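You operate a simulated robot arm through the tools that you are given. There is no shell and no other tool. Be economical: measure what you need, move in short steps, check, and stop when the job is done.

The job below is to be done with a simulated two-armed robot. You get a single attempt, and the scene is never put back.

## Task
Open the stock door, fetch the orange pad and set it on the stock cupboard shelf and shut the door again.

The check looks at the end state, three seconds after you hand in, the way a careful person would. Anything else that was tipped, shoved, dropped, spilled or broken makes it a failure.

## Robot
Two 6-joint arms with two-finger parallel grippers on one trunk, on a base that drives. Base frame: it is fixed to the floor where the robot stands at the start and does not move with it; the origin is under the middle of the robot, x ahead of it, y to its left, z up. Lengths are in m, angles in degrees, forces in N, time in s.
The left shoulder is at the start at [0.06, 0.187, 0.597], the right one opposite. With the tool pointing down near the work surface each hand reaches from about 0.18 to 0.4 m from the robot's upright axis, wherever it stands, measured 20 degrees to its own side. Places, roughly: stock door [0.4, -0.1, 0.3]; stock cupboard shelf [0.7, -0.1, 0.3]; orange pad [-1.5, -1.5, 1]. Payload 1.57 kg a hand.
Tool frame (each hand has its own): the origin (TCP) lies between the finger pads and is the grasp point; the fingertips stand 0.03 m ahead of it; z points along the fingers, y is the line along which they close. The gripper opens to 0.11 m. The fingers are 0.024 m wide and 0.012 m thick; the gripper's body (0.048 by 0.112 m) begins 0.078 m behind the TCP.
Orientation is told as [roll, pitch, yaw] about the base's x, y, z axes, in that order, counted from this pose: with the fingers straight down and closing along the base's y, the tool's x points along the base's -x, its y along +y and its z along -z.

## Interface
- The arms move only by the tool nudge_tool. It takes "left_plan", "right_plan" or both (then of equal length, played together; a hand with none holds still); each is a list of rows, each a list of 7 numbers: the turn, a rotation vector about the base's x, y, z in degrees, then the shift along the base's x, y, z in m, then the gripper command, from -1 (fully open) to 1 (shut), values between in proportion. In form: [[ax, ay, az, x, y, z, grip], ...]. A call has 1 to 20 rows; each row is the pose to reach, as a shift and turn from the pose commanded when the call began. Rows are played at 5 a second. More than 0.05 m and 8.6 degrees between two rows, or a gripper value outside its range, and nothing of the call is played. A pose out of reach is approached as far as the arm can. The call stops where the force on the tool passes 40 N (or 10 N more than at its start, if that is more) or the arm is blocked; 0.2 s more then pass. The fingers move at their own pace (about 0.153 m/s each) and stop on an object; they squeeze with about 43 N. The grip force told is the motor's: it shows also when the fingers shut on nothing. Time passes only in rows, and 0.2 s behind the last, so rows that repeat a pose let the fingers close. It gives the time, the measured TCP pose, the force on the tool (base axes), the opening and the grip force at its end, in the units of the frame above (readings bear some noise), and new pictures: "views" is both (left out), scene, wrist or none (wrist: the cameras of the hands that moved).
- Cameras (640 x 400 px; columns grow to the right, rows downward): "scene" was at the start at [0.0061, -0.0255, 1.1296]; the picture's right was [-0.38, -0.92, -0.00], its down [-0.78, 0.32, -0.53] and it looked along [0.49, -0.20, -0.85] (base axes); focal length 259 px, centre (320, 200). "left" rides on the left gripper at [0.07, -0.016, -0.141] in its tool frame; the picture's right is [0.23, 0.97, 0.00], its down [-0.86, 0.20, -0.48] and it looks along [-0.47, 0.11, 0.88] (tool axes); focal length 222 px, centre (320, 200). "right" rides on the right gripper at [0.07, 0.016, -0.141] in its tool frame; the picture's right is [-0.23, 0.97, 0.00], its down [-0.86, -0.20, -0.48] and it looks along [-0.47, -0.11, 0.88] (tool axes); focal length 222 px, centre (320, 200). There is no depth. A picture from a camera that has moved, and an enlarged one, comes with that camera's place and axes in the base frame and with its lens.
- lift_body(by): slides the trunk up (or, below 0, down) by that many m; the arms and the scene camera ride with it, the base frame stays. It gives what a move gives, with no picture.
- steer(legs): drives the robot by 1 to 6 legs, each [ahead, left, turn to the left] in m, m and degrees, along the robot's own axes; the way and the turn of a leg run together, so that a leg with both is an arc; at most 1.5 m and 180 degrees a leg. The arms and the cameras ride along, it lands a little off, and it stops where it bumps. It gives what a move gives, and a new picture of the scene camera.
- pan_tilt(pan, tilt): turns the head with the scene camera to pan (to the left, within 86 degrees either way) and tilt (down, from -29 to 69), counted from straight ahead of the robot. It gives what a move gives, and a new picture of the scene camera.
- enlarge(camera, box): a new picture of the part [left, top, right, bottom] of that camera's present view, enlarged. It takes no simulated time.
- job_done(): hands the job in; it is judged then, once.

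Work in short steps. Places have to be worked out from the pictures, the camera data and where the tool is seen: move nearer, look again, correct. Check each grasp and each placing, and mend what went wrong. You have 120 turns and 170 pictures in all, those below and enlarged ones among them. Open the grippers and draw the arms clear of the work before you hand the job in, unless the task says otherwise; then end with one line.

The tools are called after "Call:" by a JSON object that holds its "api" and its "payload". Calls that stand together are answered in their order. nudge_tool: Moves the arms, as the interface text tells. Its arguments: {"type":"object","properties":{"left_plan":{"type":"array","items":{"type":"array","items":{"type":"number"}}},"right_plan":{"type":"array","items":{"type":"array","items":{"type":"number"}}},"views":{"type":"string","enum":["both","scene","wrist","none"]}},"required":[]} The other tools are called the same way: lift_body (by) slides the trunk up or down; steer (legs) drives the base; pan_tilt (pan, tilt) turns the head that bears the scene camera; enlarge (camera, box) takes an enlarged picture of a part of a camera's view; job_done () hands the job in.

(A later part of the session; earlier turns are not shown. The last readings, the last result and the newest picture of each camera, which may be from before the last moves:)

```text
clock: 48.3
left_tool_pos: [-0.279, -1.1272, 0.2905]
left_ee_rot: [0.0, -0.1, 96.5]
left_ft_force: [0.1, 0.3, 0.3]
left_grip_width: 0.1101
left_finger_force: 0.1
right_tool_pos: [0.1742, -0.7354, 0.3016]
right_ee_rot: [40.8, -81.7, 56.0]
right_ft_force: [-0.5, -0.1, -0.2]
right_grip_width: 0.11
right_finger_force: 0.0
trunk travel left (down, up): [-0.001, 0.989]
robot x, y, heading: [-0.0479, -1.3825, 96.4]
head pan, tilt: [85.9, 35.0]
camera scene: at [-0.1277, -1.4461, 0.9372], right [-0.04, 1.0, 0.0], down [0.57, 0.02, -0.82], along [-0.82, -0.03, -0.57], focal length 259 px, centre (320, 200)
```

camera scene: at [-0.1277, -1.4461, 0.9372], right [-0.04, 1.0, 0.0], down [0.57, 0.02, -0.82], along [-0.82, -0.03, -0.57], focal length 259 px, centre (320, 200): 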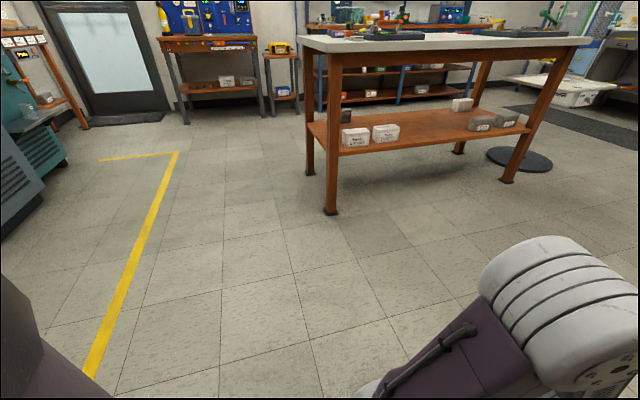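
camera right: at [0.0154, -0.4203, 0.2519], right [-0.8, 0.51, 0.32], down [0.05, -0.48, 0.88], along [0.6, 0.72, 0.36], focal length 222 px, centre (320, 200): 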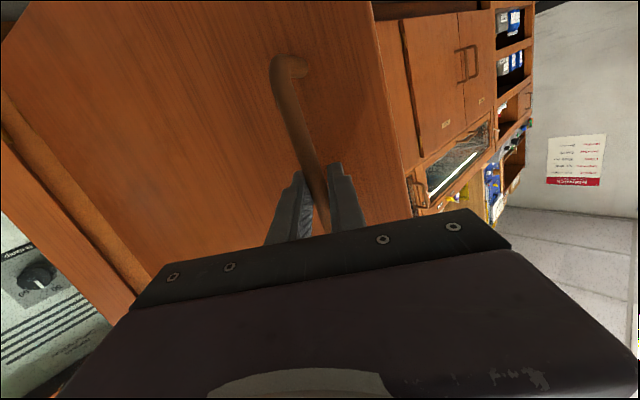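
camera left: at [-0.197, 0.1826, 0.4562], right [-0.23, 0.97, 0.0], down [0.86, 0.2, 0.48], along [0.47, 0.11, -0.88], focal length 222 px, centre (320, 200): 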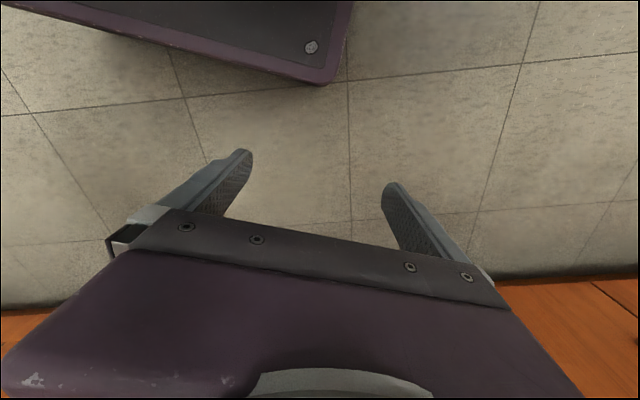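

The table is to the west, with its near corner leg around (-1.37, -1.43). I'll raise the trunk to see the top.

Call:
{"api": "lift_body", "payload": {"by": 0.4}}

Call:
{"api": "pan_tilt", "payload": {"pan": 80, "tilt": 25}}

Call:
{"api": "enlarge", "payload": {"camera": "scene", "box": [200, 60, 520, 260]}}

```text
clock: 52.2
left_tool_pos: [-0.2778, -1.1275, 0.691]
left_ee_rot: [0.0, -0.1, 96.4]
left_ft_force: [-0.6, -0.8, -0.2]
left_grip_width: 0.11
left_finger_force: 0.0
right_tool_pos: [0.1733, -0.7357, 0.7016]
right_ee_rot: [40.8, -81.7, 56.0]
right_ft_force: [-0.1, -0.2, -0.6]
right_grip_width: 0.11
right_finger_force: 0.0
trunk travel left (down, up): [-0.401, 0.589]
robot x, y, heading: [-0.0509, -1.3825, 96.3]
head pan, tilt: [85.9, 35.0]
```

```text
clock: 52.9
left_tool_pos: [-0.2777, -1.1265, 0.6909]
left_ee_rot: [0.0, -0.1, 96.5]
left_ft_force: [-0.1, -0.1, 1.0]
left_grip_width: 0.1101
left_finger_force: 0.1
right_tool_pos: [0.1752, -0.7373, 0.7012]
right_ee_rot: [40.8, -81.7, 56.0]
right_ft_force: [0.8, -0.2, 1.0]
right_grip_width: 0.11
right_finger_force: 0.0
trunk travel left (down, up): [-0.401, 0.589]
robot x, y, heading: [-0.0475, -1.3828, 96.6]
head pan, tilt: [80.0, 25.0]
camera scene: at [-0.1317, -1.4368, 1.3529], right [0.06, 1.0, 0.0], down [0.42, -0.03, -0.91], along [-0.9, 0.05, -0.42], focal length 259 px, centre (320, 200)
```

scene: 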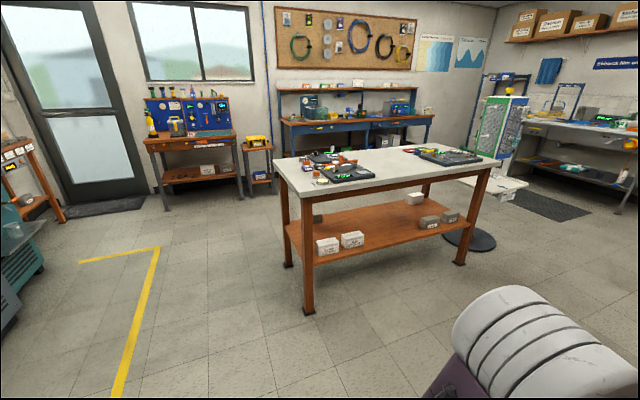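

```text
2.00 times, centred on (360, 160) of scene
camera zoom: at [-0.1317, -1.4368, 1.3529], right [0.06, 1.0, 0.0], down [0.42, -0.03, -0.91], along [-0.9, 0.05, -0.42], focal length 518 px, centre (240, 280)
```

zoom: 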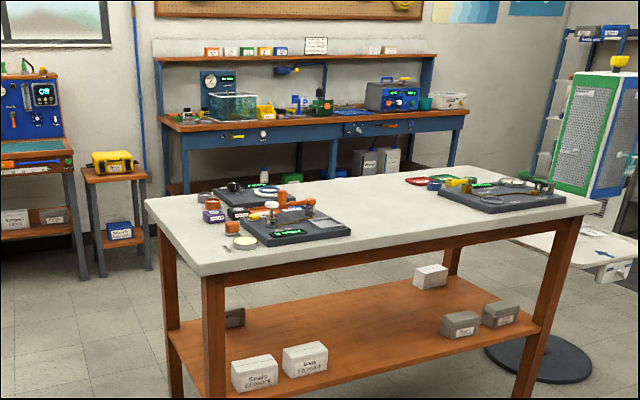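

Zooming on the left part of the table.

Call:
{"api": "enlarge", "payload": {"camera": "scene", "box": [290, 135, 390, 198]}}

```text
6.35 times, centred on (340, 166) of scene
camera zoom: at [-0.1317, -1.4368, 1.3529], right [0.06, 1.0, 0.0], down [0.42, -0.03, -0.91], along [-0.9, 0.05, -0.42], focal length 1645 px, centre (193, 413)
```

zoom: 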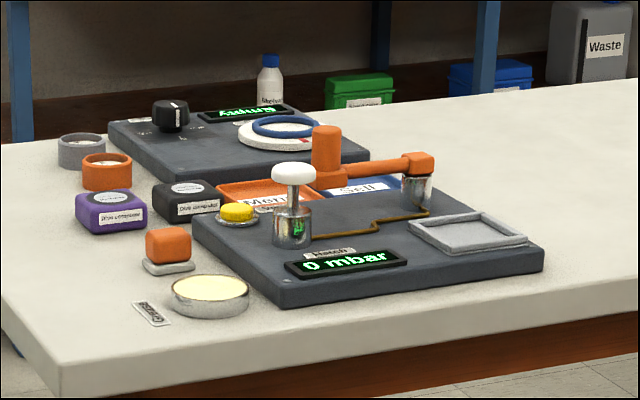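

Several orange items sit at the table's near end, including a flat orange "Me…" item and an orange cube on a plate. I'll fold the right tool back to pointing down before driving closer.

Call:
{"api": "nudge_tool", "payload": {"right_plan": [[-8.3, -1.0, 0, 0.008, -0.027, 0.01, -1], [-16.6, -2.0, 0, 0.016, -0.054, 0.02, -1], [-24.9, -2.9, 0, 0.024, -0.081, 0.03, -1], [-33.2, -3.9, 0, 0.032, -0.108, 0.04, -1], [-41.5, -4.8, 0, 0.04, -0.135, 0.05, -1], [-49.8, -5.8, 0, 0.048, -0.162, 0.05, -1], [-58.1, -6.7, 0, 0.056, -0.19, 0.05, -1], [-66.4, -7.7, 0, 0.064, -0.217, 0.05, -1], [-74.7, -8.7, 0, 0.072, -0.245, 0.05, -1], [-83, -9.6, 0, 0.082, -0.272, 0.05, -1], [-83, -9.6, 0, 0.082, -0.272, 0.05, -1]], "views": "wrist"}}

```text
clock: 55.3
left_tool_pos: [-0.2778, -1.1273, 0.6898]
left_ee_rot: [0.0, -0.1, 96.5]
left_ft_force: [0.0, 0.3, -0.2]
left_grip_width: 0.11
left_finger_force: 0.0
right_tool_pos: [0.2575, -1.0086, 0.753]
right_ee_rot: [0.5, -0.1, 91.2]
right_ft_force: [0.7, -0.7, -1.2]
right_grip_width: 0.1103
right_finger_force: 0.1
trunk travel left (down, up): [-0.401, 0.589]
robot x, y, heading: [-0.0471, -1.3848, 96.6]
head pan, tilt: [80.0, 25.0]
camera right: at [0.243, -1.0791, 0.8953], right [-0.98, 0.21, 0.01], down [0.19, 0.86, 0.48], along [0.09, 0.47, -0.88], focal length 222 px, centre (320, 200)
```

right: 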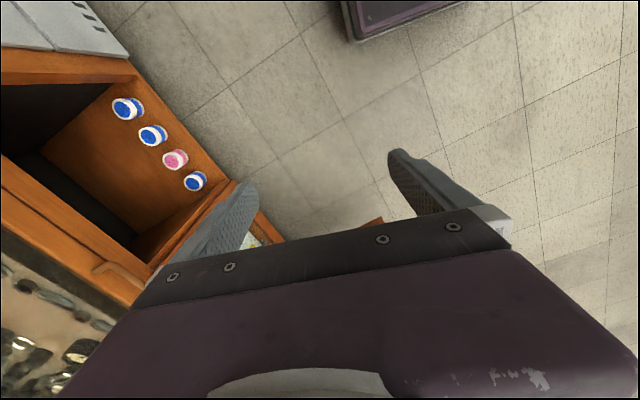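

Tool is down again. I'll raise the trunk, then strafe left to stand off the table's near (south) end.

Call:
{"api": "lift_body", "payload": {"by": 0.4}}

Call:
{"api": "steer", "payload": {"legs": [[0, 0, 10.4], [-0.2, 0, 0], [0, 1.48, 0]]}}

Call:
{"api": "pan_tilt", "payload": {"pan": 0, "tilt": 45}}

```text
clock: 59.1
left_tool_pos: [-0.2773, -1.1266, 1.0916]
left_ee_rot: [0.0, -0.1, 96.5]
left_ft_force: [-0.6, 0.6, -0.3]
left_grip_width: 0.1098
left_finger_force: 0.1
right_tool_pos: [0.2564, -1.0071, 1.1534]
right_ee_rot: [0.4, -0.1, 91.2]
right_ft_force: [-0.5, -0.4, -0.1]
right_grip_width: 0.1098
right_finger_force: 0.1
trunk travel left (down, up): [-0.801, 0.189]
robot x, y, heading: [-0.0478, -1.3813, 96.3]
head pan, tilt: [80.0, 25.0]
```

```text
clock: 68.3
left_tool_pos: [-1.675, -1.8004, 1.0908]
left_ee_rot: [0.0, -0.1, 107.5]
left_ft_force: [-0.5, 1.0, -1.0]
left_grip_width: 0.1102
left_finger_force: 0.1
right_tool_pos: [-1.1726, -1.5821, 1.1529]
right_ee_rot: [0.6, 0.0, 102.2]
right_ft_force: [0.5, 0.3, 0.5]
right_grip_width: 0.1097
right_finger_force: 0.1
trunk travel left (down, up): [-0.801, 0.189]
robot x, y, heading: [-1.405, -2.0107, 107.4]
head pan, tilt: [80.0, 25.0]
camera scene: at [-1.4723, -2.0775, 1.753], right [-0.13, 0.99, 0.0], down [0.42, 0.05, -0.91], along [-0.9, -0.12, -0.42], focal length 259 px, centre (320, 200)
```

scene: 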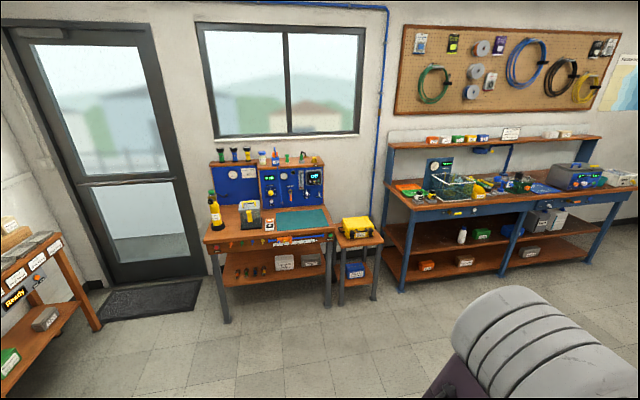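

```text
clock: 69.8
left_tool_pos: [-1.6747, -1.8013, 1.0907]
left_ee_rot: [0.0, -0.1, 107.4]
left_ft_force: [0.3, 0.4, 0.2]
left_grip_width: 0.1101
left_finger_force: 0.2
right_tool_pos: [-1.1723, -1.5832, 1.1532]
right_ee_rot: [0.5, -0.2, 102.2]
right_ft_force: [-0.2, -1.0, -0.1]
right_grip_width: 0.1101
right_finger_force: 0.1
trunk travel left (down, up): [-0.801, 0.189]
robot x, y, heading: [-1.402, -2.0114, 107.3]
head pan, tilt: [0.0, 45.0]
camera scene: at [-1.4059, -1.9881, 1.7224], right [0.95, 0.3, 0.0], down [0.21, -0.67, -0.71], along [-0.21, 0.67, -0.71], focal length 259 px, centre (320, 200)
```

scene: 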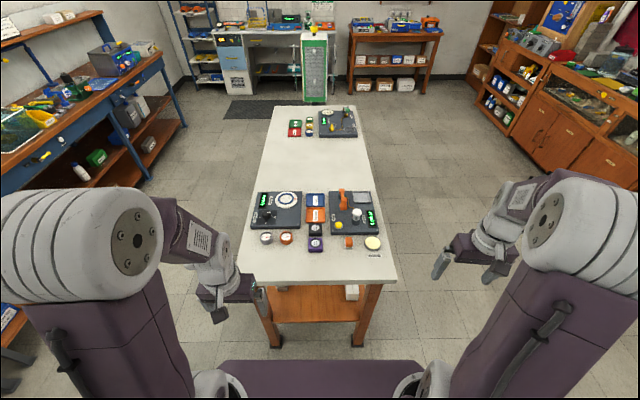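

Call:
{"api": "enlarge", "payload": {"camera": "scene", "box": [240, 180, 400, 280]}}

```text
4.00 times, centred on (320, 230) of scene
camera zoom: at [-1.4059, -1.9881, 1.7224], right [0.95, 0.3, 0.0], down [0.21, -0.67, -0.71], along [-0.21, 0.67, -0.71], focal length 1036 px, centre (320, 80)
```

zoom: 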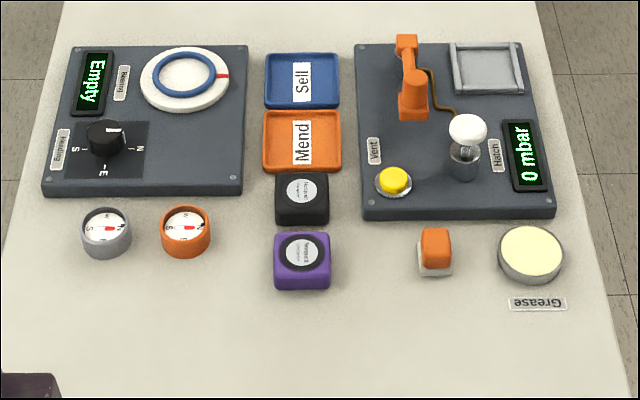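

The orange block with a white base at about (-1.475, -1.40) looks like a pad (next to the grease tin); "Sell"/"Mend" are rimmed trays. I'll move closer and inspect before deciding.

Call:
{"api": "steer", "payload": {"legs": [[0.2, 0, 0]]}}

Call:
{"api": "pan_tilt", "payload": {"pan": -8, "tilt": 62}}

Call:
{"api": "enlarge", "payload": {"camera": "scene", "box": [220, 80, 420, 205]}}

```text
clock: 71.4
left_tool_pos: [-1.7333, -1.6131, 1.0924]
left_ee_rot: [0.0, -0.2, 107.1]
left_ft_force: [0.3, 0.2, -0.3]
left_grip_width: 0.1098
left_finger_force: 0.1
right_tool_pos: [-1.2298, -1.397, 1.1549]
right_ee_rot: [0.5, -0.3, 102.0]
right_ft_force: [0.1, -0.9, -0.7]
right_grip_width: 0.11
right_finger_force: 0.0
trunk travel left (down, up): [-0.801, 0.189]
robot x, y, heading: [-1.4607, -1.8214, 107.3]
head pan, tilt: [0.0, 45.0]
camera scene: at [-1.4638, -1.8025, 1.7224], right [0.96, 0.3, 0.0], down [0.21, -0.67, -0.71], along [-0.21, 0.68, -0.71], focal length 259 px, centre (320, 200)
```

scene: 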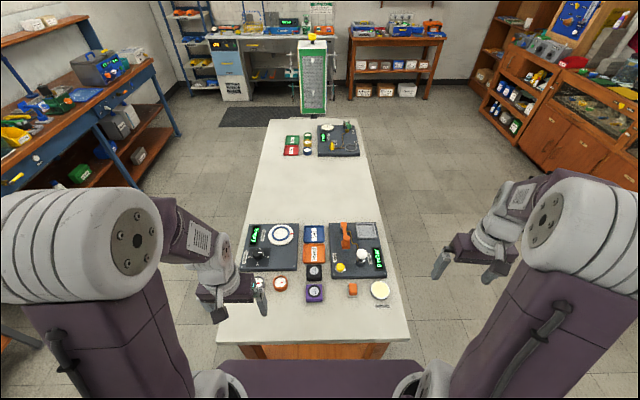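

```text
clock: 72.2
left_tool_pos: [-1.7347, -1.6095, 1.0903]
left_ee_rot: [0.0, -0.1, 107.2]
left_ft_force: [0.5, -0.6, -0.4]
left_grip_width: 0.1101
left_finger_force: 0.2
right_tool_pos: [-1.2312, -1.3934, 1.1527]
right_ee_rot: [0.5, -0.1, 102.1]
right_ft_force: [0.4, 0.4, -0.3]
right_grip_width: 0.1103
right_finger_force: 0.1
trunk travel left (down, up): [-0.801, 0.189]
robot x, y, heading: [-1.4609, -1.8191, 107.5]
head pan, tilt: [-8.0, 62.0]
camera scene: at [-1.4516, -1.8114, 1.7007], right [0.99, 0.16, 0.0], down [0.14, -0.87, -0.47], along [-0.08, 0.46, -0.88], focal length 259 px, centre (320, 200)
```

scene: 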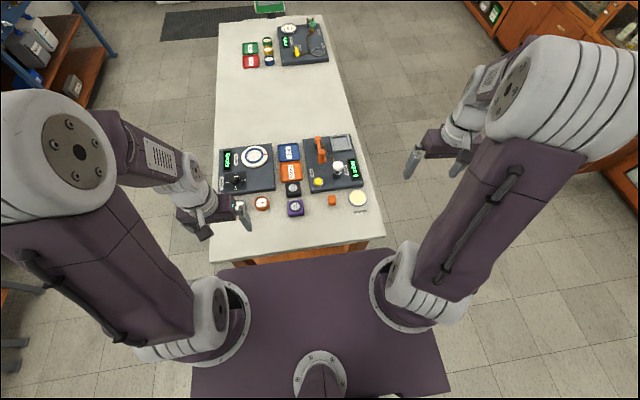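

```text
3.20 times, centred on (320, 142) of scene
camera zoom: at [-1.4516, -1.8114, 1.7007], right [0.99, 0.16, 0.0], down [0.14, -0.87, -0.47], along [-0.08, 0.46, -0.88], focal length 829 px, centre (320, 384)
```

zoom: 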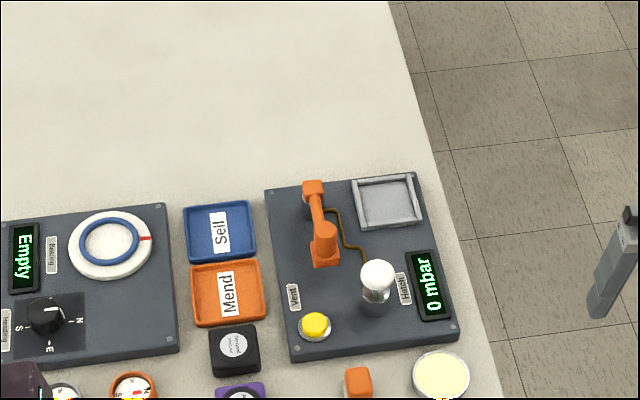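

I'll bring the right hand over toward the block to inspect it with the wrist camera, fingers pre-set to about 0.07 opening.

Call:
{"api": "nudge_tool", "payload": {"right_plan": [[0, 0, 1, -0.035, -0.005, 0, -0.3], [0, 0, 2, -0.075, -0.01, 0, -0.3], [0, 0, 3, -0.115, -0.01, -0.02, -0.3], [0, 0, 4, -0.155, -0.01, -0.04, -0.3], [0, 0, 5, -0.195, -0.01, -0.06, -0.3], [0, 0, 5, -0.225, -0.01, -0.08, -0.3], [0, 0, 5, -0.245, -0.01, -0.1, -0.3], [0, 0, 5, -0.245, -0.01, -0.1, -0.3]]}}

```text
clock: 74.0
left_tool_pos: [-1.7329, -1.6102, 1.0919]
left_ee_rot: [0.0, -0.1, 107.2]
left_ft_force: [-0.5, 0.0, -0.3]
left_grip_width: 0.1103
left_finger_force: 0.0
right_tool_pos: [-1.4743, -1.4048, 1.0525]
right_ee_rot: [0.5, -0.2, 106.9]
right_ft_force: [-0.1, 0.8, -1.5]
right_grip_width: 0.0715
right_finger_force: 0.0
trunk travel left (down, up): [-0.801, 0.189]
robot x, y, heading: [-1.4607, -1.823, 107.5]
head pan, tilt: [-8.0, 62.0]
camera scene: at [-1.4508, -1.8134, 1.7006], right [0.99, 0.16, 0.0], down [0.14, -0.87, -0.47], along [-0.08, 0.46, -0.88], focal length 259 px, centre (320, 200)
camera right: at [-1.469, -1.477, 1.1948], right [-1.0, -0.07, 0.01], down [-0.05, 0.88, 0.48], along [-0.04, 0.48, -0.88], focal length 222 px, centre (320, 200)
```

scene: 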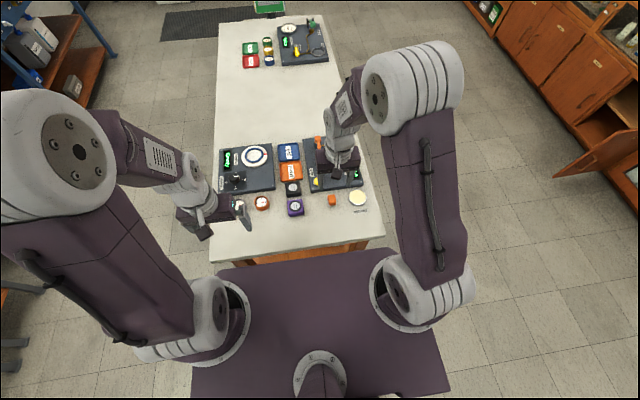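
right: 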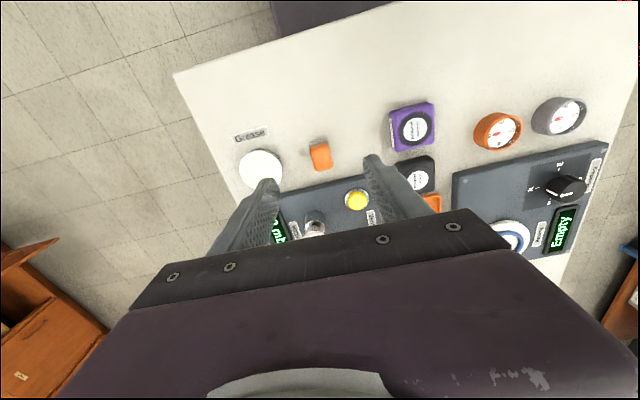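

Call:
{"api": "enlarge", "payload": {"camera": "right", "box": [220, 90, 460, 240]}}

```text
2.67 times, centred on (340, 165) of right
camera zoom: at [-1.469, -1.477, 1.1948], right [-1.0, -0.07, 0.01], down [-0.05, 0.88, 0.48], along [-0.04, 0.48, -0.88], focal length 592 px, centre (267, 293)
```

zoom: 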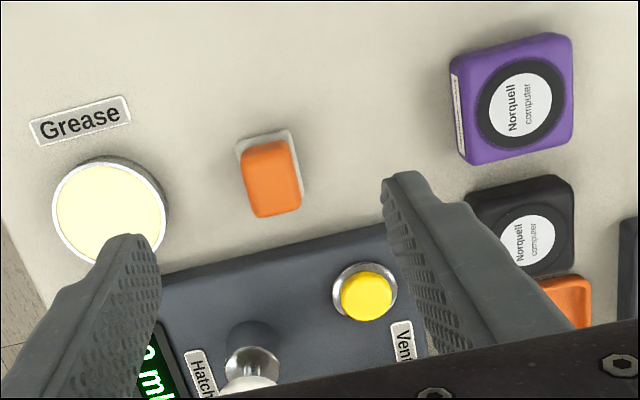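

Confirmed: an orange block with a white felt base next to the grease, so that's the pad (about 3×4 cm, top z≈0.895). I'll grasp it with the tool tilted forward so it can go upright into the low cupboard: raise, back off, then pitch the tool.

Call:
{"api": "nudge_tool", "payload": {"right_plan": [[0, 0, 0, 0, 0, 0.04, -0.3], [0, 0, 0, 0, 0, 0.08, -0.3], [0, 0, 0, 0, 0, 0.1, -0.3]], "views": "none"}}

Call:
{"api": "steer", "payload": {"legs": [[-0.35, 0, 0]]}}

Call:
{"api": "nudge_tool", "payload": {"right_plan": [[7.2, 2.2, 0, 0, 0.025, 0, -0.3], [14.3, 4.5, 0, 0, 0.05, 0, -0.3], [21.5, 6.7, 0, 0, 0.075, 0, -0.3], [28.7, 8.9, 0, 0, 0.1, 0, -0.3], [35.8, 11.1, 0, -0.005, 0.125, -0.02, -0.3], [43, 13.4, 0, -0.008, 0.15, -0.04, -0.3], [50.1, 15.6, 0, -0.01, 0.18, -0.06, -0.3], [57.3, 17.8, 0, -0.01, 0.206, -0.08, -0.3], [57.3, 17.8, 0, -0.01, 0.206, -0.08, -0.3]]}}

```text
clock: 74.8
left_tool_pos: [-1.7336, -1.6112, 1.0907]
left_ee_rot: [0.0, 0.1, 107.1]
left_ft_force: [0.2, -0.1, 1.1]
left_grip_width: 0.11
left_finger_force: 0.1
right_tool_pos: [-1.4747, -1.4066, 1.154]
right_ee_rot: [0.5, 0.0, 106.9]
right_ft_force: [0.4, 0.0, -0.6]
right_grip_width: 0.0715
right_finger_force: 0.0
trunk travel left (down, up): [-0.801, 0.189]
robot x, y, heading: [-1.4603, -1.8202, 107.1]
head pan, tilt: [-8.0, 62.0]
```

```text
clock: 77.1
left_tool_pos: [-1.6293, -1.9483, 1.0901]
left_ee_rot: [0.0, 0.0, 107.4]
left_ft_force: [0.4, 1.1, -0.5]
left_grip_width: 0.1099
left_finger_force: 0.0
right_tool_pos: [-1.3703, -1.7413, 1.1528]
right_ee_rot: [0.5, -0.1, 107.2]
right_ft_force: [0.4, 0.8, 0.8]
right_grip_width: 0.0712
right_finger_force: 0.0
trunk travel left (down, up): [-0.801, 0.189]
robot x, y, heading: [-1.3552, -2.1596, 107.4]
head pan, tilt: [-8.0, 62.0]
camera scene: at [-1.3464, -2.1486, 1.7006], right [0.99, 0.16, 0.0], down [0.14, -0.87, -0.47], along [-0.08, 0.46, -0.88], focal length 259 px, centre (320, 200)
```

scene: 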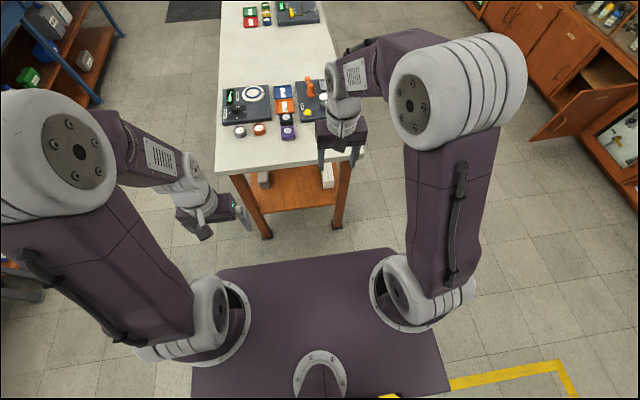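

```text
clock: 79.1
left_tool_pos: [-1.6282, -1.9502, 1.0906]
left_ee_rot: [0.0, -0.1, 107.4]
left_ft_force: [-0.2, -0.2, 0.0]
left_grip_width: 0.1103
left_finger_force: 0.2
right_tool_pos: [-1.4118, -1.5374, 1.0858]
right_ee_rot: [-3.0, -59.7, 109.0]
right_ft_force: [-0.2, 0.1, 0.7]
right_grip_width: 0.0716
right_finger_force: 0.1
right hand out of reach, approached as far as the arm can: row 5, 6, 7, 8, 9
trunk travel left (down, up): [-0.801, 0.189]
robot x, y, heading: [-1.3542, -2.1567, 107.3]
head pan, tilt: [-8.0, 62.0]
camera scene: at [-1.3438, -2.1525, 1.7006], right [0.99, 0.16, 0.0], down [0.14, -0.87, -0.47], along [-0.08, 0.46, -0.88], focal length 259 px, centre (320, 200)
camera right: at [-1.3833, -1.6938, 1.0975], right [-0.97, -0.17, 0.17], down [0.16, 0.07, 0.98], along [-0.18, 0.98, -0.04], focal length 222 px, centre (320, 200)
```

scene: 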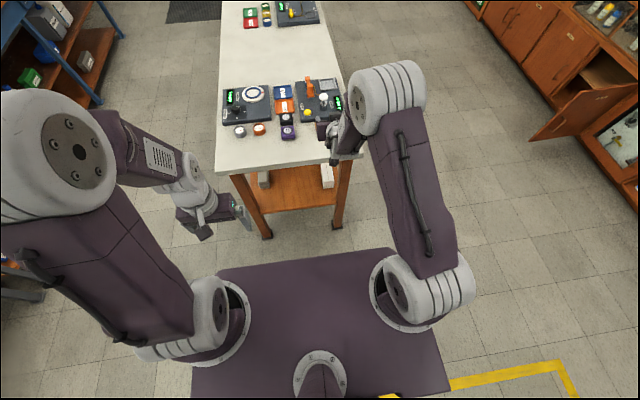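
right: 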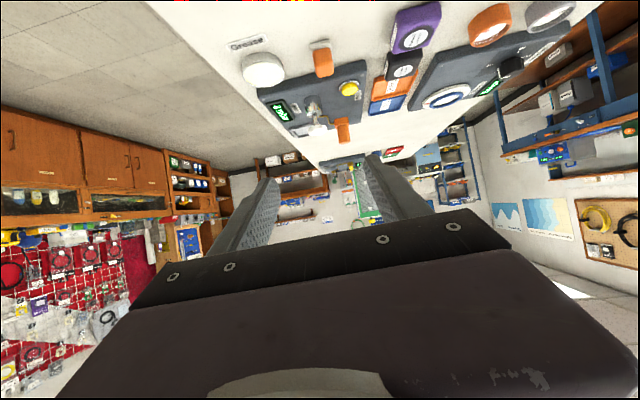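

Good pose: the tool is pitched 30° below horizontal. I'll lower the trunk to z≈0.955 and drive so the fingers straddle the block from above.

Call:
{"api": "lift_body", "payload": {"by": -0.12}}

Call:
{"api": "steer", "payload": {"legs": [[0.16, 0.019, 0]]}}

Call:
{"api": "enlarge", "payload": {"camera": "right", "box": [0, 0, 640, 400]}}

Call:
{"api": "enlarge", "payload": {"camera": "scene", "box": [260, 120, 420, 220]}}

```text
clock: 80.6
left_tool_pos: [-1.6289, -1.9505, 0.971]
left_ee_rot: [0.0, -0.2, 107.4]
left_ft_force: [-0.8, -0.4, -0.1]
left_grip_width: 0.1101
left_finger_force: 0.0
right_tool_pos: [-1.4129, -1.5363, 0.965]
right_ee_rot: [-3.1, -59.6, 109.1]
right_ft_force: [0.4, 0.3, 0.0]
right_grip_width: 0.0714
right_finger_force: 0.0
trunk travel left (down, up): [-0.681, 0.309]
robot x, y, heading: [-1.3551, -2.1585, 107.4]
head pan, tilt: [-8.0, 62.0]
```

```text
clock: 82.1
left_tool_pos: [-1.6932, -1.801, 0.9718]
left_ee_rot: [-0.1, -0.1, 107.3]
left_ft_force: [-0.4, -0.5, 0.3]
left_grip_width: 0.11
left_finger_force: 0.0
right_tool_pos: [-1.4767, -1.3884, 0.9656]
right_ee_rot: [-3.1, -59.5, 108.8]
right_ft_force: [-0.8, 0.4, 0.0]
right_grip_width: 0.0715
right_finger_force: 0.1
trunk travel left (down, up): [-0.681, 0.309]
robot x, y, heading: [-1.4236, -2.0086, 107.5]
head pan, tilt: [-8.0, 62.0]
camera scene: at [-1.4111, -2.0031, 1.5806], right [0.99, 0.16, 0.0], down [0.14, -0.87, -0.47], along [-0.08, 0.46, -0.88], focal length 259 px, centre (320, 200)
```

scene: 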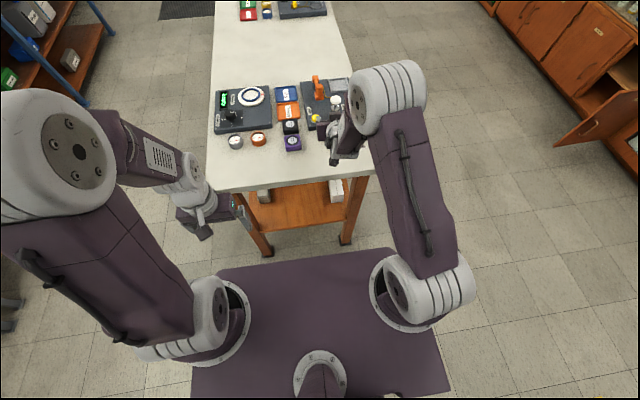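

```text
1.00 times, centred on (320, 200) of right
camera zoom: at [-1.4485, -1.5447, 0.9777], right [-0.97, -0.16, 0.17], down [0.16, 0.07, 0.98], along [-0.17, 0.98, -0.04], focal length 222 px, centre (320, 200)
```

zoom: 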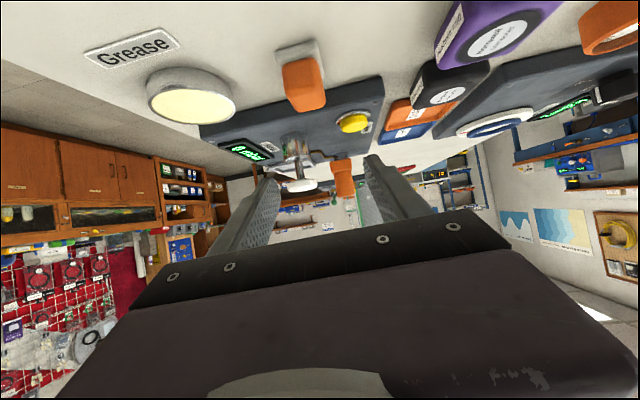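

```text
4.00 times, centred on (340, 170) of scene
camera zoom: at [-1.4111, -2.0031, 1.5806], right [0.99, 0.16, 0.0], down [0.14, -0.87, -0.47], along [-0.08, 0.46, -0.88], focal length 1036 px, centre (240, 320)
```

zoom: 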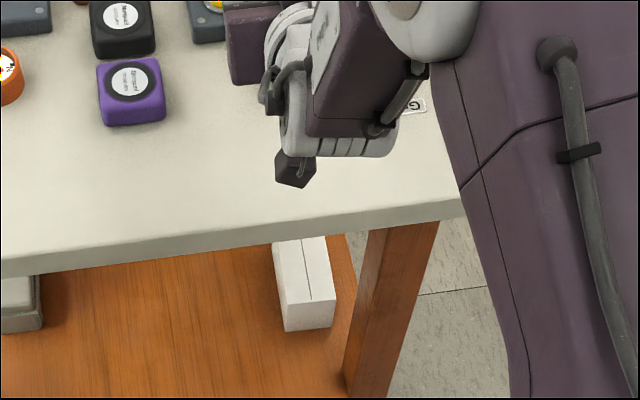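

The block's top centre triangulates to (-1.482, -1.376, 0.879), and the TCP is already laterally aligned. I'll lower 0.06 and look.

Call:
{"api": "lift_body", "payload": {"by": -0.06}}

Call:
{"api": "enlarge", "payload": {"camera": "right", "box": [160, 0, 480, 200]}}

Call:
{"api": "enlarge", "payload": {"camera": "scene", "box": [260, 90, 420, 190]}}

```text
clock: 83.1
left_tool_pos: [-1.694, -1.7996, 0.9104]
left_ee_rot: [0.0, -0.1, 107.2]
left_ft_force: [0.5, 0.3, -0.3]
left_grip_width: 0.1098
left_finger_force: 0.0
right_tool_pos: [-1.4766, -1.3882, 0.9056]
right_ee_rot: [-3.1, -59.7, 108.9]
right_ft_force: [-0.2, 0.5, 0.3]
right_grip_width: 0.0715
right_finger_force: 0.1
trunk travel left (down, up): [-0.621, 0.369]
robot x, y, heading: [-1.4209, -2.0089, 107.3]
head pan, tilt: [-8.0, 62.0]
```

```text
2.00 times, centred on (320, 100) of right
camera zoom: at [-1.4486, -1.5443, 0.9174], right [-0.97, -0.16, 0.17], down [0.16, 0.07, 0.98], along [-0.17, 0.98, -0.04], focal length 444 px, centre (320, 400)
```

zoom: 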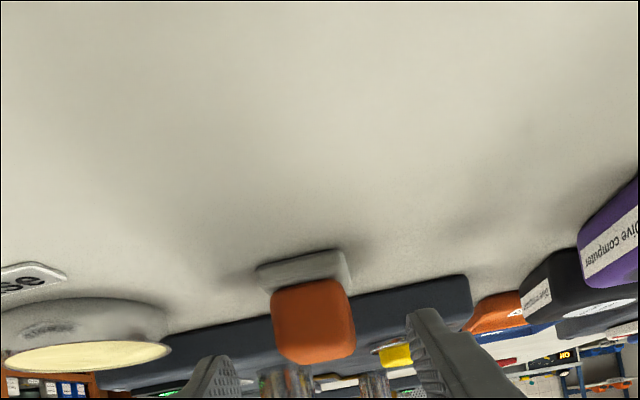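

```text
4.00 times, centred on (340, 140) of scene
camera zoom: at [-1.4114, -2.0025, 1.5206], right [0.99, 0.16, 0.0], down [0.14, -0.87, -0.47], along [-0.08, 0.46, -0.88], focal length 1036 px, centre (240, 440)
```

zoom: 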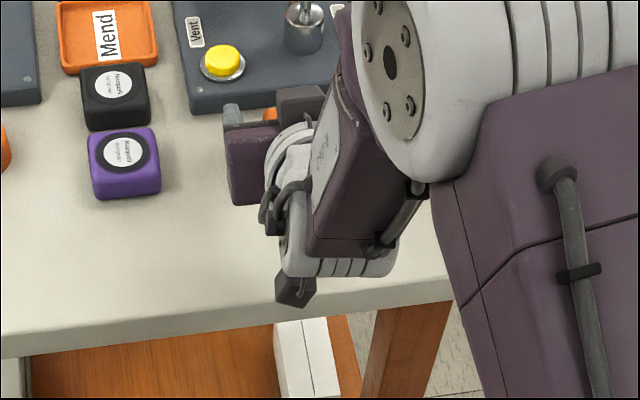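

The block is centred between the fingers; it spans z≈0.86–0.896. I'll lower 0.013 more and close.

Call:
{"api": "lift_body", "payload": {"by": -0.013}}

Call:
{"api": "nudge_tool", "payload": {"right_plan": [[0, 0, 0, 0, 0, 0, 0], [0, 0, 0, 0, 0, 0, 0.3], [0, 0, 0, 0, 0, 0, 0.6], [0, 0, 0, 0, 0, 0, 1], [0, 0, 0, 0, 0, 0, 1]], "views": "wrist"}}

Call:
{"api": "enlarge", "payload": {"camera": "right", "box": [200, 100, 440, 250]}}

```text
clock: 83.7
left_tool_pos: [-1.6937, -1.7999, 0.8968]
left_ee_rot: [-0.1, -0.2, 107.2]
left_ft_force: [-0.5, 0.0, 0.2]
left_grip_width: 0.1099
left_finger_force: 0.1
right_tool_pos: [-1.4765, -1.3881, 0.8923]
right_ee_rot: [-3.1, -59.6, 108.9]
right_ft_force: [-0.1, -0.4, -0.1]
right_grip_width: 0.0717
right_finger_force: 0.0
trunk travel left (down, up): [-0.608, 0.382]
robot x, y, heading: [-1.4197, -2.0071, 107.3]
head pan, tilt: [-8.0, 62.0]
```

```text
clock: 84.9
left_tool_pos: [-1.6933, -1.7986, 0.8986]
left_ee_rot: [0.0, 0.0, 107.3]
left_ft_force: [1.0, 0.3, 0.3]
left_grip_width: 0.11
left_finger_force: 0.1
right_tool_pos: [-1.4775, -1.3882, 0.8917]
right_ee_rot: [-3.1, -59.5, 109.0]
right_ft_force: [-0.2, -0.4, 1.0]
right_grip_width: 0.0303
right_finger_force: 39.8
trunk travel left (down, up): [-0.608, 0.382]
robot x, y, heading: [-1.4222, -2.0087, 107.5]
head pan, tilt: [-8.0, 62.0]
camera right: at [-1.4487, -1.5441, 0.9043], right [-0.97, -0.16, 0.17], down [0.16, 0.07, 0.98], along [-0.17, 0.98, -0.04], focal length 222 px, centre (320, 200)
```

right: 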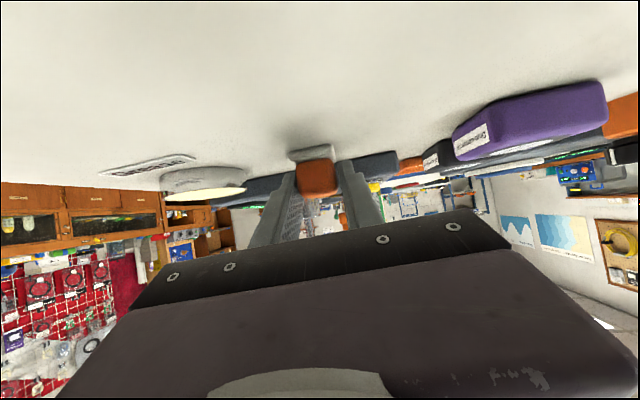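

```text
2.67 times, centred on (320, 175) of right
camera zoom: at [-1.4487, -1.5441, 0.9043], right [-0.97, -0.16, 0.17], down [0.16, 0.07, 0.98], along [-0.17, 0.98, -0.04], focal length 592 px, centre (320, 267)
```

zoom: 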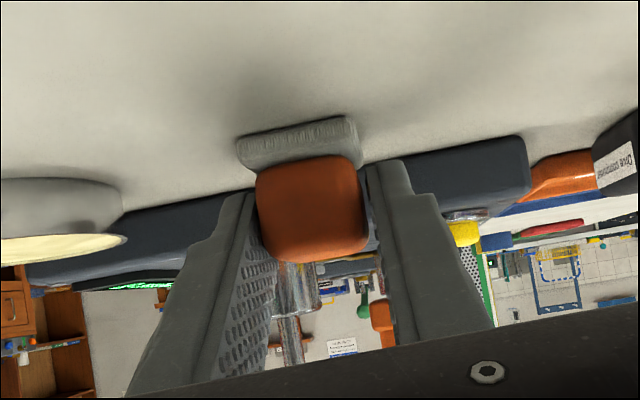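

Gripped at 30 mm width. I'll lift with the trunk and check.

Call:
{"api": "lift_body", "payload": {"by": 0.15}}

Call:
{"api": "enlarge", "payload": {"camera": "right", "box": [160, 50, 480, 250]}}

```text
clock: 86.6
left_tool_pos: [-1.6945, -1.7989, 1.0474]
left_ee_rot: [0.0, 0.0, 107.4]
left_ft_force: [-0.1, 0.8, 0.2]
left_grip_width: 0.1099
left_finger_force: 0.1
right_tool_pos: [-1.4767, -1.3879, 1.0416]
right_ee_rot: [-3.2, -59.5, 108.8]
right_ft_force: [1.0, 0.6, 0.5]
right_grip_width: 0.0
right_finger_force: 21.5
trunk travel left (down, up): [-0.758, 0.232]
robot x, y, heading: [-1.4183, -2.0091, 107.2]
head pan, tilt: [-8.0, 62.0]
```

```text
2.00 times, centred on (320, 150) of right
camera zoom: at [-1.4488, -1.544, 1.0542], right [-0.97, -0.16, 0.17], down [0.16, 0.07, 0.98], along [-0.17, 0.98, -0.04], focal length 444 px, centre (320, 300)
```

zoom: 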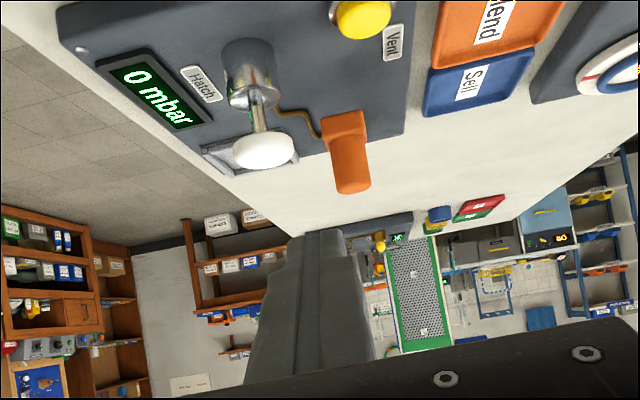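

The block slipped out. I'll back off a bit and find where it is.

Call:
{"api": "steer", "payload": {"legs": [[-0.12, 0, 0]]}}

Call:
{"api": "enlarge", "payload": {"camera": "right", "box": [160, 0, 480, 200]}}

```text
clock: 87.9
left_tool_pos: [-1.6576, -1.9152, 1.0474]
left_ee_rot: [0.0, -0.1, 107.2]
left_ft_force: [0.3, -0.7, -0.3]
left_grip_width: 0.1101
left_finger_force: 0.1
right_tool_pos: [-1.4415, -1.5028, 1.0424]
right_ee_rot: [-3.0, -59.5, 108.9]
right_ft_force: [0.9, -0.1, -0.6]
right_grip_width: 0.0
right_finger_force: 21.3
trunk travel left (down, up): [-0.758, 0.232]
robot x, y, heading: [-1.3912, -2.1252, 107.6]
head pan, tilt: [-8.0, 62.0]
camera scene: at [-1.3759, -2.117, 1.6576], right [0.99, 0.16, 0.0], down [0.14, -0.87, -0.47], along [-0.08, 0.46, -0.88], focal length 259 px, centre (320, 200)
```

scene: 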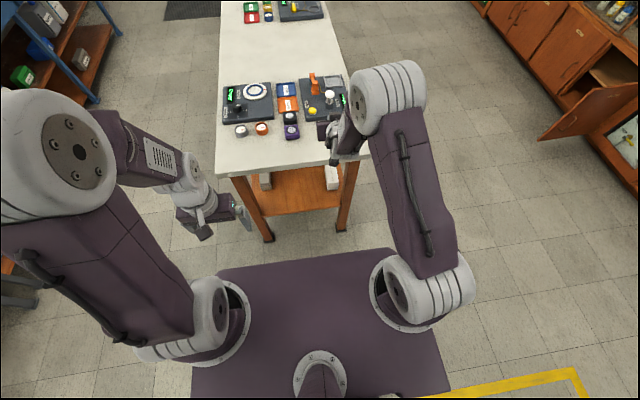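

```text
2.00 times, centred on (320, 100) of right
camera zoom: at [-1.413, -1.6597, 1.0537], right [-0.97, -0.16, 0.17], down [0.16, 0.07, 0.98], along [-0.17, 0.98, -0.04], focal length 444 px, centre (320, 400)
```

zoom: 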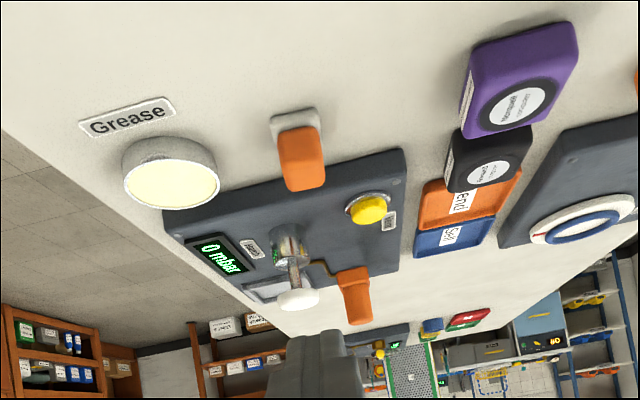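

The block is still upright in its place; my grip was just too high and shallow. I'll steepen the tool to about 45° so the fingers cover more of it.

Call:
{"api": "nudge_tool", "payload": {"right_plan": [[-7.2, -2.2, 0, 0, 0, 0, -0.3], [-14.3, -4.5, 0, 0, 0, 0, -0.3], [-14.3, -4.5, 0, 0, 0, 0, -0.3]], "views": "wrist"}}

```text
clock: 88.7
left_tool_pos: [-1.6583, -1.9173, 1.0483]
left_ee_rot: [0.0, -0.2, 107.2]
left_ft_force: [-0.9, -1.0, -1.0]
left_grip_width: 0.1101
left_finger_force: 0.0
right_tool_pos: [-1.4402, -1.5048, 1.0425]
right_ee_rot: [-2.6, -44.4, 108.5]
right_ft_force: [0.6, -0.1, 0.2]
right_grip_width: 0.0711
right_finger_force: 0.0
trunk travel left (down, up): [-0.758, 0.232]
robot x, y, heading: [-1.3845, -2.127, 107.3]
head pan, tilt: [-8.0, 62.0]
camera right: at [-1.415, -1.6534, 1.0951], right [-0.98, -0.13, 0.13], down [0.08, 0.31, 0.95], along [-0.16, 0.94, -0.3], focal length 222 px, centre (320, 200)
```

right: 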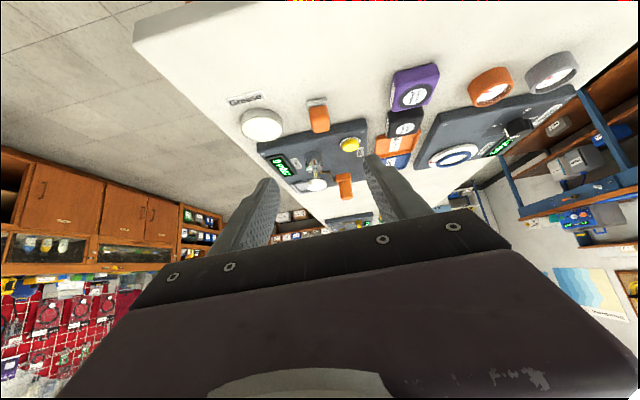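

Call:
{"api": "lift_body", "payload": {"by": -0.085}}

Call:
{"api": "steer", "payload": {"legs": [[0.117, 0.001, 0]]}}

Call:
{"api": "enlarge", "payload": {"camera": "right", "box": [160, 0, 480, 200]}}

```text
clock: 89.9
left_tool_pos: [-1.6574, -1.9154, 0.9622]
left_ee_rot: [0.0, -0.1, 107.2]
left_ft_force: [-0.4, 0.0, -0.6]
left_grip_width: 0.1102
left_finger_force: 0.1
right_tool_pos: [-1.4402, -1.5047, 0.9577]
right_ee_rot: [-2.7, -44.5, 108.5]
right_ft_force: [0.7, 0.3, 0.0]
right_grip_width: 0.0717
right_finger_force: 0.2
trunk travel left (down, up): [-0.673, 0.317]
robot x, y, heading: [-1.3837, -2.1273, 107.1]
head pan, tilt: [-8.0, 62.0]
```

```text
clock: 91.1
left_tool_pos: [-1.6934, -1.8046, 0.9617]
left_ee_rot: [0.0, -0.1, 107.2]
left_ft_force: [-0.4, -0.6, -0.1]
left_grip_width: 0.1099
left_finger_force: 0.0
right_tool_pos: [-1.4753, -1.3922, 0.9592]
right_ee_rot: [-2.6, -44.6, 108.6]
right_ft_force: [-0.1, 0.3, 0.9]
right_grip_width: 0.0713
right_finger_force: 0.0
trunk travel left (down, up): [-0.673, 0.317]
robot x, y, heading: [-1.4205, -2.0124, 107.1]
head pan, tilt: [-8.0, 62.0]
camera scene: at [-1.411, -2.0073, 1.5726], right [0.99, 0.16, 0.0], down [0.14, -0.87, -0.47], along [-0.08, 0.46, -0.88], focal length 259 px, centre (320, 200)
```

scene: 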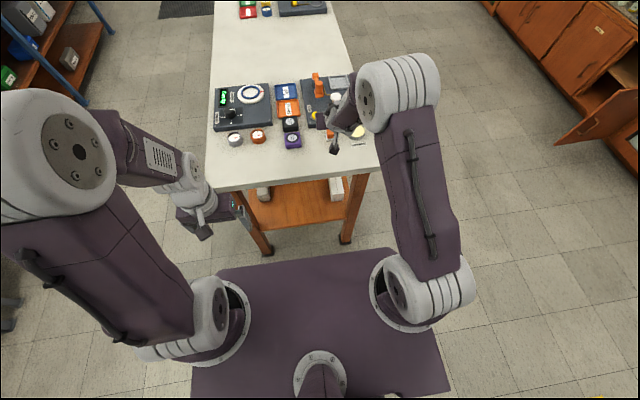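

```text
2.00 times, centred on (320, 100) of right
camera zoom: at [-1.4504, -1.5411, 1.0098], right [-0.98, -0.13, 0.13], down [0.08, 0.31, 0.95], along [-0.16, 0.94, -0.29], focal length 444 px, centre (320, 400)
```

zoom: 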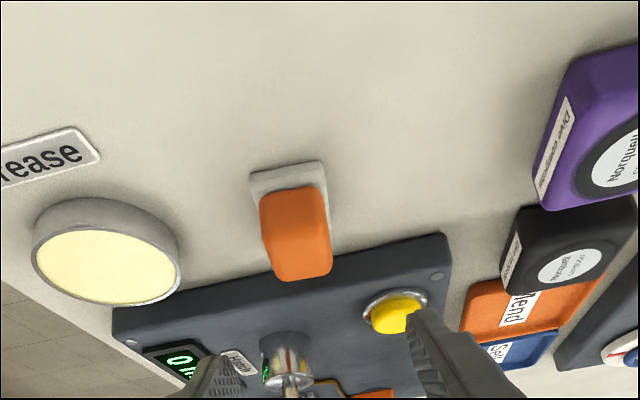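

Laterally aligned. Lowering 0.066 to TCP z≈0.893 and closing.

Call:
{"api": "lift_body", "payload": {"by": -0.066}}

Call:
{"api": "nudge_tool", "payload": {"right_plan": [[0, 0, 0, 0, 0, 0, 0], [0, 0, 0, 0, 0, 0, 0.3], [0, 0, 0, 0, 0, 0, 0.6], [0, 0, 0, 0, 0, 0, 1], [0, 0, 0, 0, 0, 0, 1]], "views": "none"}}

Call:
{"api": "enlarge", "payload": {"camera": "right", "box": [200, 60, 440, 210]}}

```text
clock: 92.2
left_tool_pos: [-1.6942, -1.8035, 0.8971]
left_ee_rot: [0.0, -0.1, 107.2]
left_ft_force: [-0.2, -0.2, 0.6]
left_grip_width: 0.11
left_finger_force: 0.1
right_tool_pos: [-1.477, -1.3933, 0.8899]
right_ee_rot: [-2.6, -44.5, 108.4]
right_ft_force: [0.7, 0.4, 0.7]
right_grip_width: 0.0718
right_finger_force: 0.1
trunk travel left (down, up): [-0.607, 0.383]
robot x, y, heading: [-1.4194, -2.0114, 107.4]
head pan, tilt: [-8.0, 62.0]
```

```text
clock: 93.4
left_tool_pos: [-1.6945, -1.8034, 0.8963]
left_ee_rot: [0.0, -0.1, 107.3]
left_ft_force: [-0.3, 0.3, 0.0]
left_grip_width: 0.1098
left_finger_force: 0.1
right_tool_pos: [-1.4755, -1.3931, 0.891]
right_ee_rot: [-2.6, -44.5, 108.5]
right_ft_force: [0.3, -1.1, 0.6]
right_grip_width: 0.0305
right_finger_force: 39.6
trunk travel left (down, up): [-0.607, 0.383]
robot x, y, heading: [-1.4239, -2.0133, 107.0]
head pan, tilt: [-8.0, 62.0]
```

```text
2.67 times, centred on (320, 135) of right
camera zoom: at [-1.4506, -1.5406, 0.9435], right [-0.98, -0.13, 0.13], down [0.08, 0.31, 0.95], along [-0.16, 0.94, -0.3], focal length 592 px, centre (320, 373)
```

zoom: 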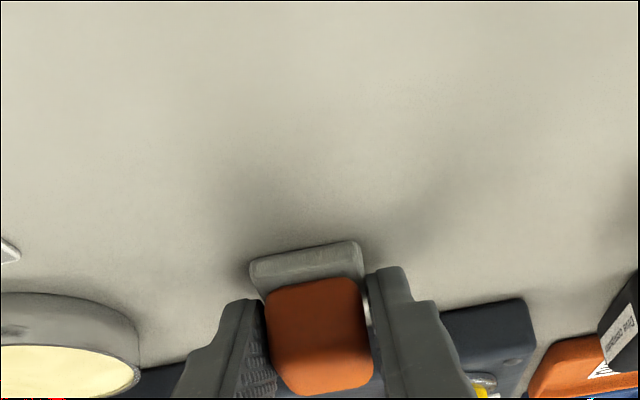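

Lifting a little to check that it holds.

Call:
{"api": "lift_body", "payload": {"by": 0.03}}

Call:
{"api": "enlarge", "payload": {"camera": "right", "box": [200, 60, 440, 210]}}

```text
clock: 94.1
left_tool_pos: [-1.6932, -1.8044, 0.9261]
left_ee_rot: [0.0, 0.0, 107.2]
left_ft_force: [-0.2, 0.4, -0.8]
left_grip_width: 0.11
left_finger_force: 0.0
right_tool_pos: [-1.4758, -1.3924, 0.9202]
right_ee_rot: [-2.6, -44.4, 108.5]
right_ft_force: [0.3, 0.1, 0.3]
right_grip_width: 0.0303
right_finger_force: 39.4
trunk travel left (down, up): [-0.637, 0.353]
robot x, y, heading: [-1.419, -2.0153, 107.2]
head pan, tilt: [-8.0, 62.0]
```

```text
2.67 times, centred on (320, 135) of right
camera zoom: at [-1.4507, -1.5404, 0.9734], right [-0.98, -0.13, 0.13], down [0.08, 0.31, 0.95], along [-0.16, 0.94, -0.3], focal length 592 px, centre (320, 373)
```

zoom: 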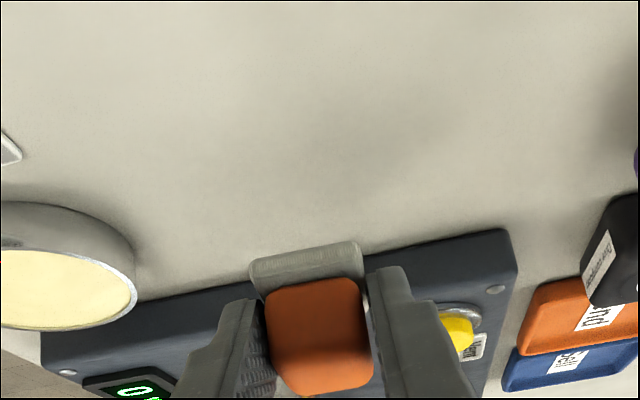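

It holds. I'll raise it clear, back away from the table, and strafe right into the open floor.

Call:
{"api": "lift_body", "payload": {"by": 0.12}}

Call:
{"api": "steer", "payload": {"legs": [[-0.2, 0, 0], [0, -1.2, 0]]}}

```text
clock: 95.6
left_tool_pos: [-1.6942, -1.8029, 1.0478]
left_ee_rot: [0.1, 0.0, 107.2]
left_ft_force: [0.6, 0.1, -0.6]
left_grip_width: 0.1098
left_finger_force: 0.0
right_tool_pos: [-1.4755, -1.3936, 1.0402]
right_ee_rot: [-2.6, -44.4, 108.5]
right_ft_force: [-0.5, 0.9, 0.4]
right_grip_width: 0.0307
right_finger_force: 39.1
trunk travel left (down, up): [-0.757, 0.233]
robot x, y, heading: [-1.4183, -2.0151, 107.6]
head pan, tilt: [-8.0, 62.0]
```

```text
clock: 102.9
left_tool_pos: [-0.4986, -1.6298, 1.0461]
left_ee_rot: [-0.1, -0.1, 108.6]
left_ft_force: [0.2, 0.4, -0.2]
left_grip_width: 0.1099
left_finger_force: 0.1
right_tool_pos: [-0.2911, -1.2128, 1.0419]
right_ee_rot: [-2.5, -44.4, 109.9]
right_ft_force: [-0.4, 0.3, 0.5]
right_grip_width: 0.0304
right_finger_force: 39.5
trunk travel left (down, up): [-0.757, 0.233]
robot x, y, heading: [-0.2189, -1.8353, 108.7]
head pan, tilt: [-8.0, 62.0]
camera scene: at [-0.2114, -1.825, 1.6566], right [0.98, 0.18, 0.0], down [0.16, -0.87, -0.47], along [-0.09, 0.46, -0.88], focal length 259 px, centre (320, 200)
```

scene: 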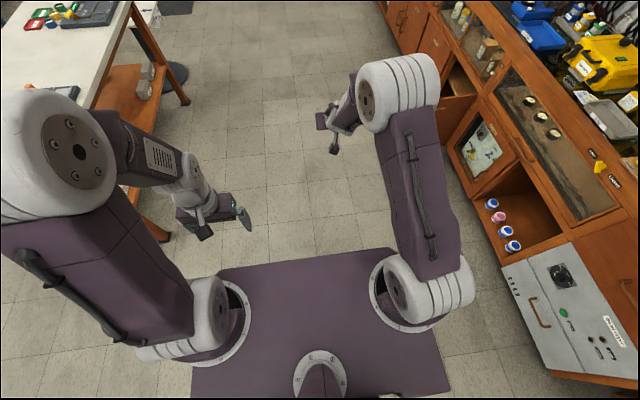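

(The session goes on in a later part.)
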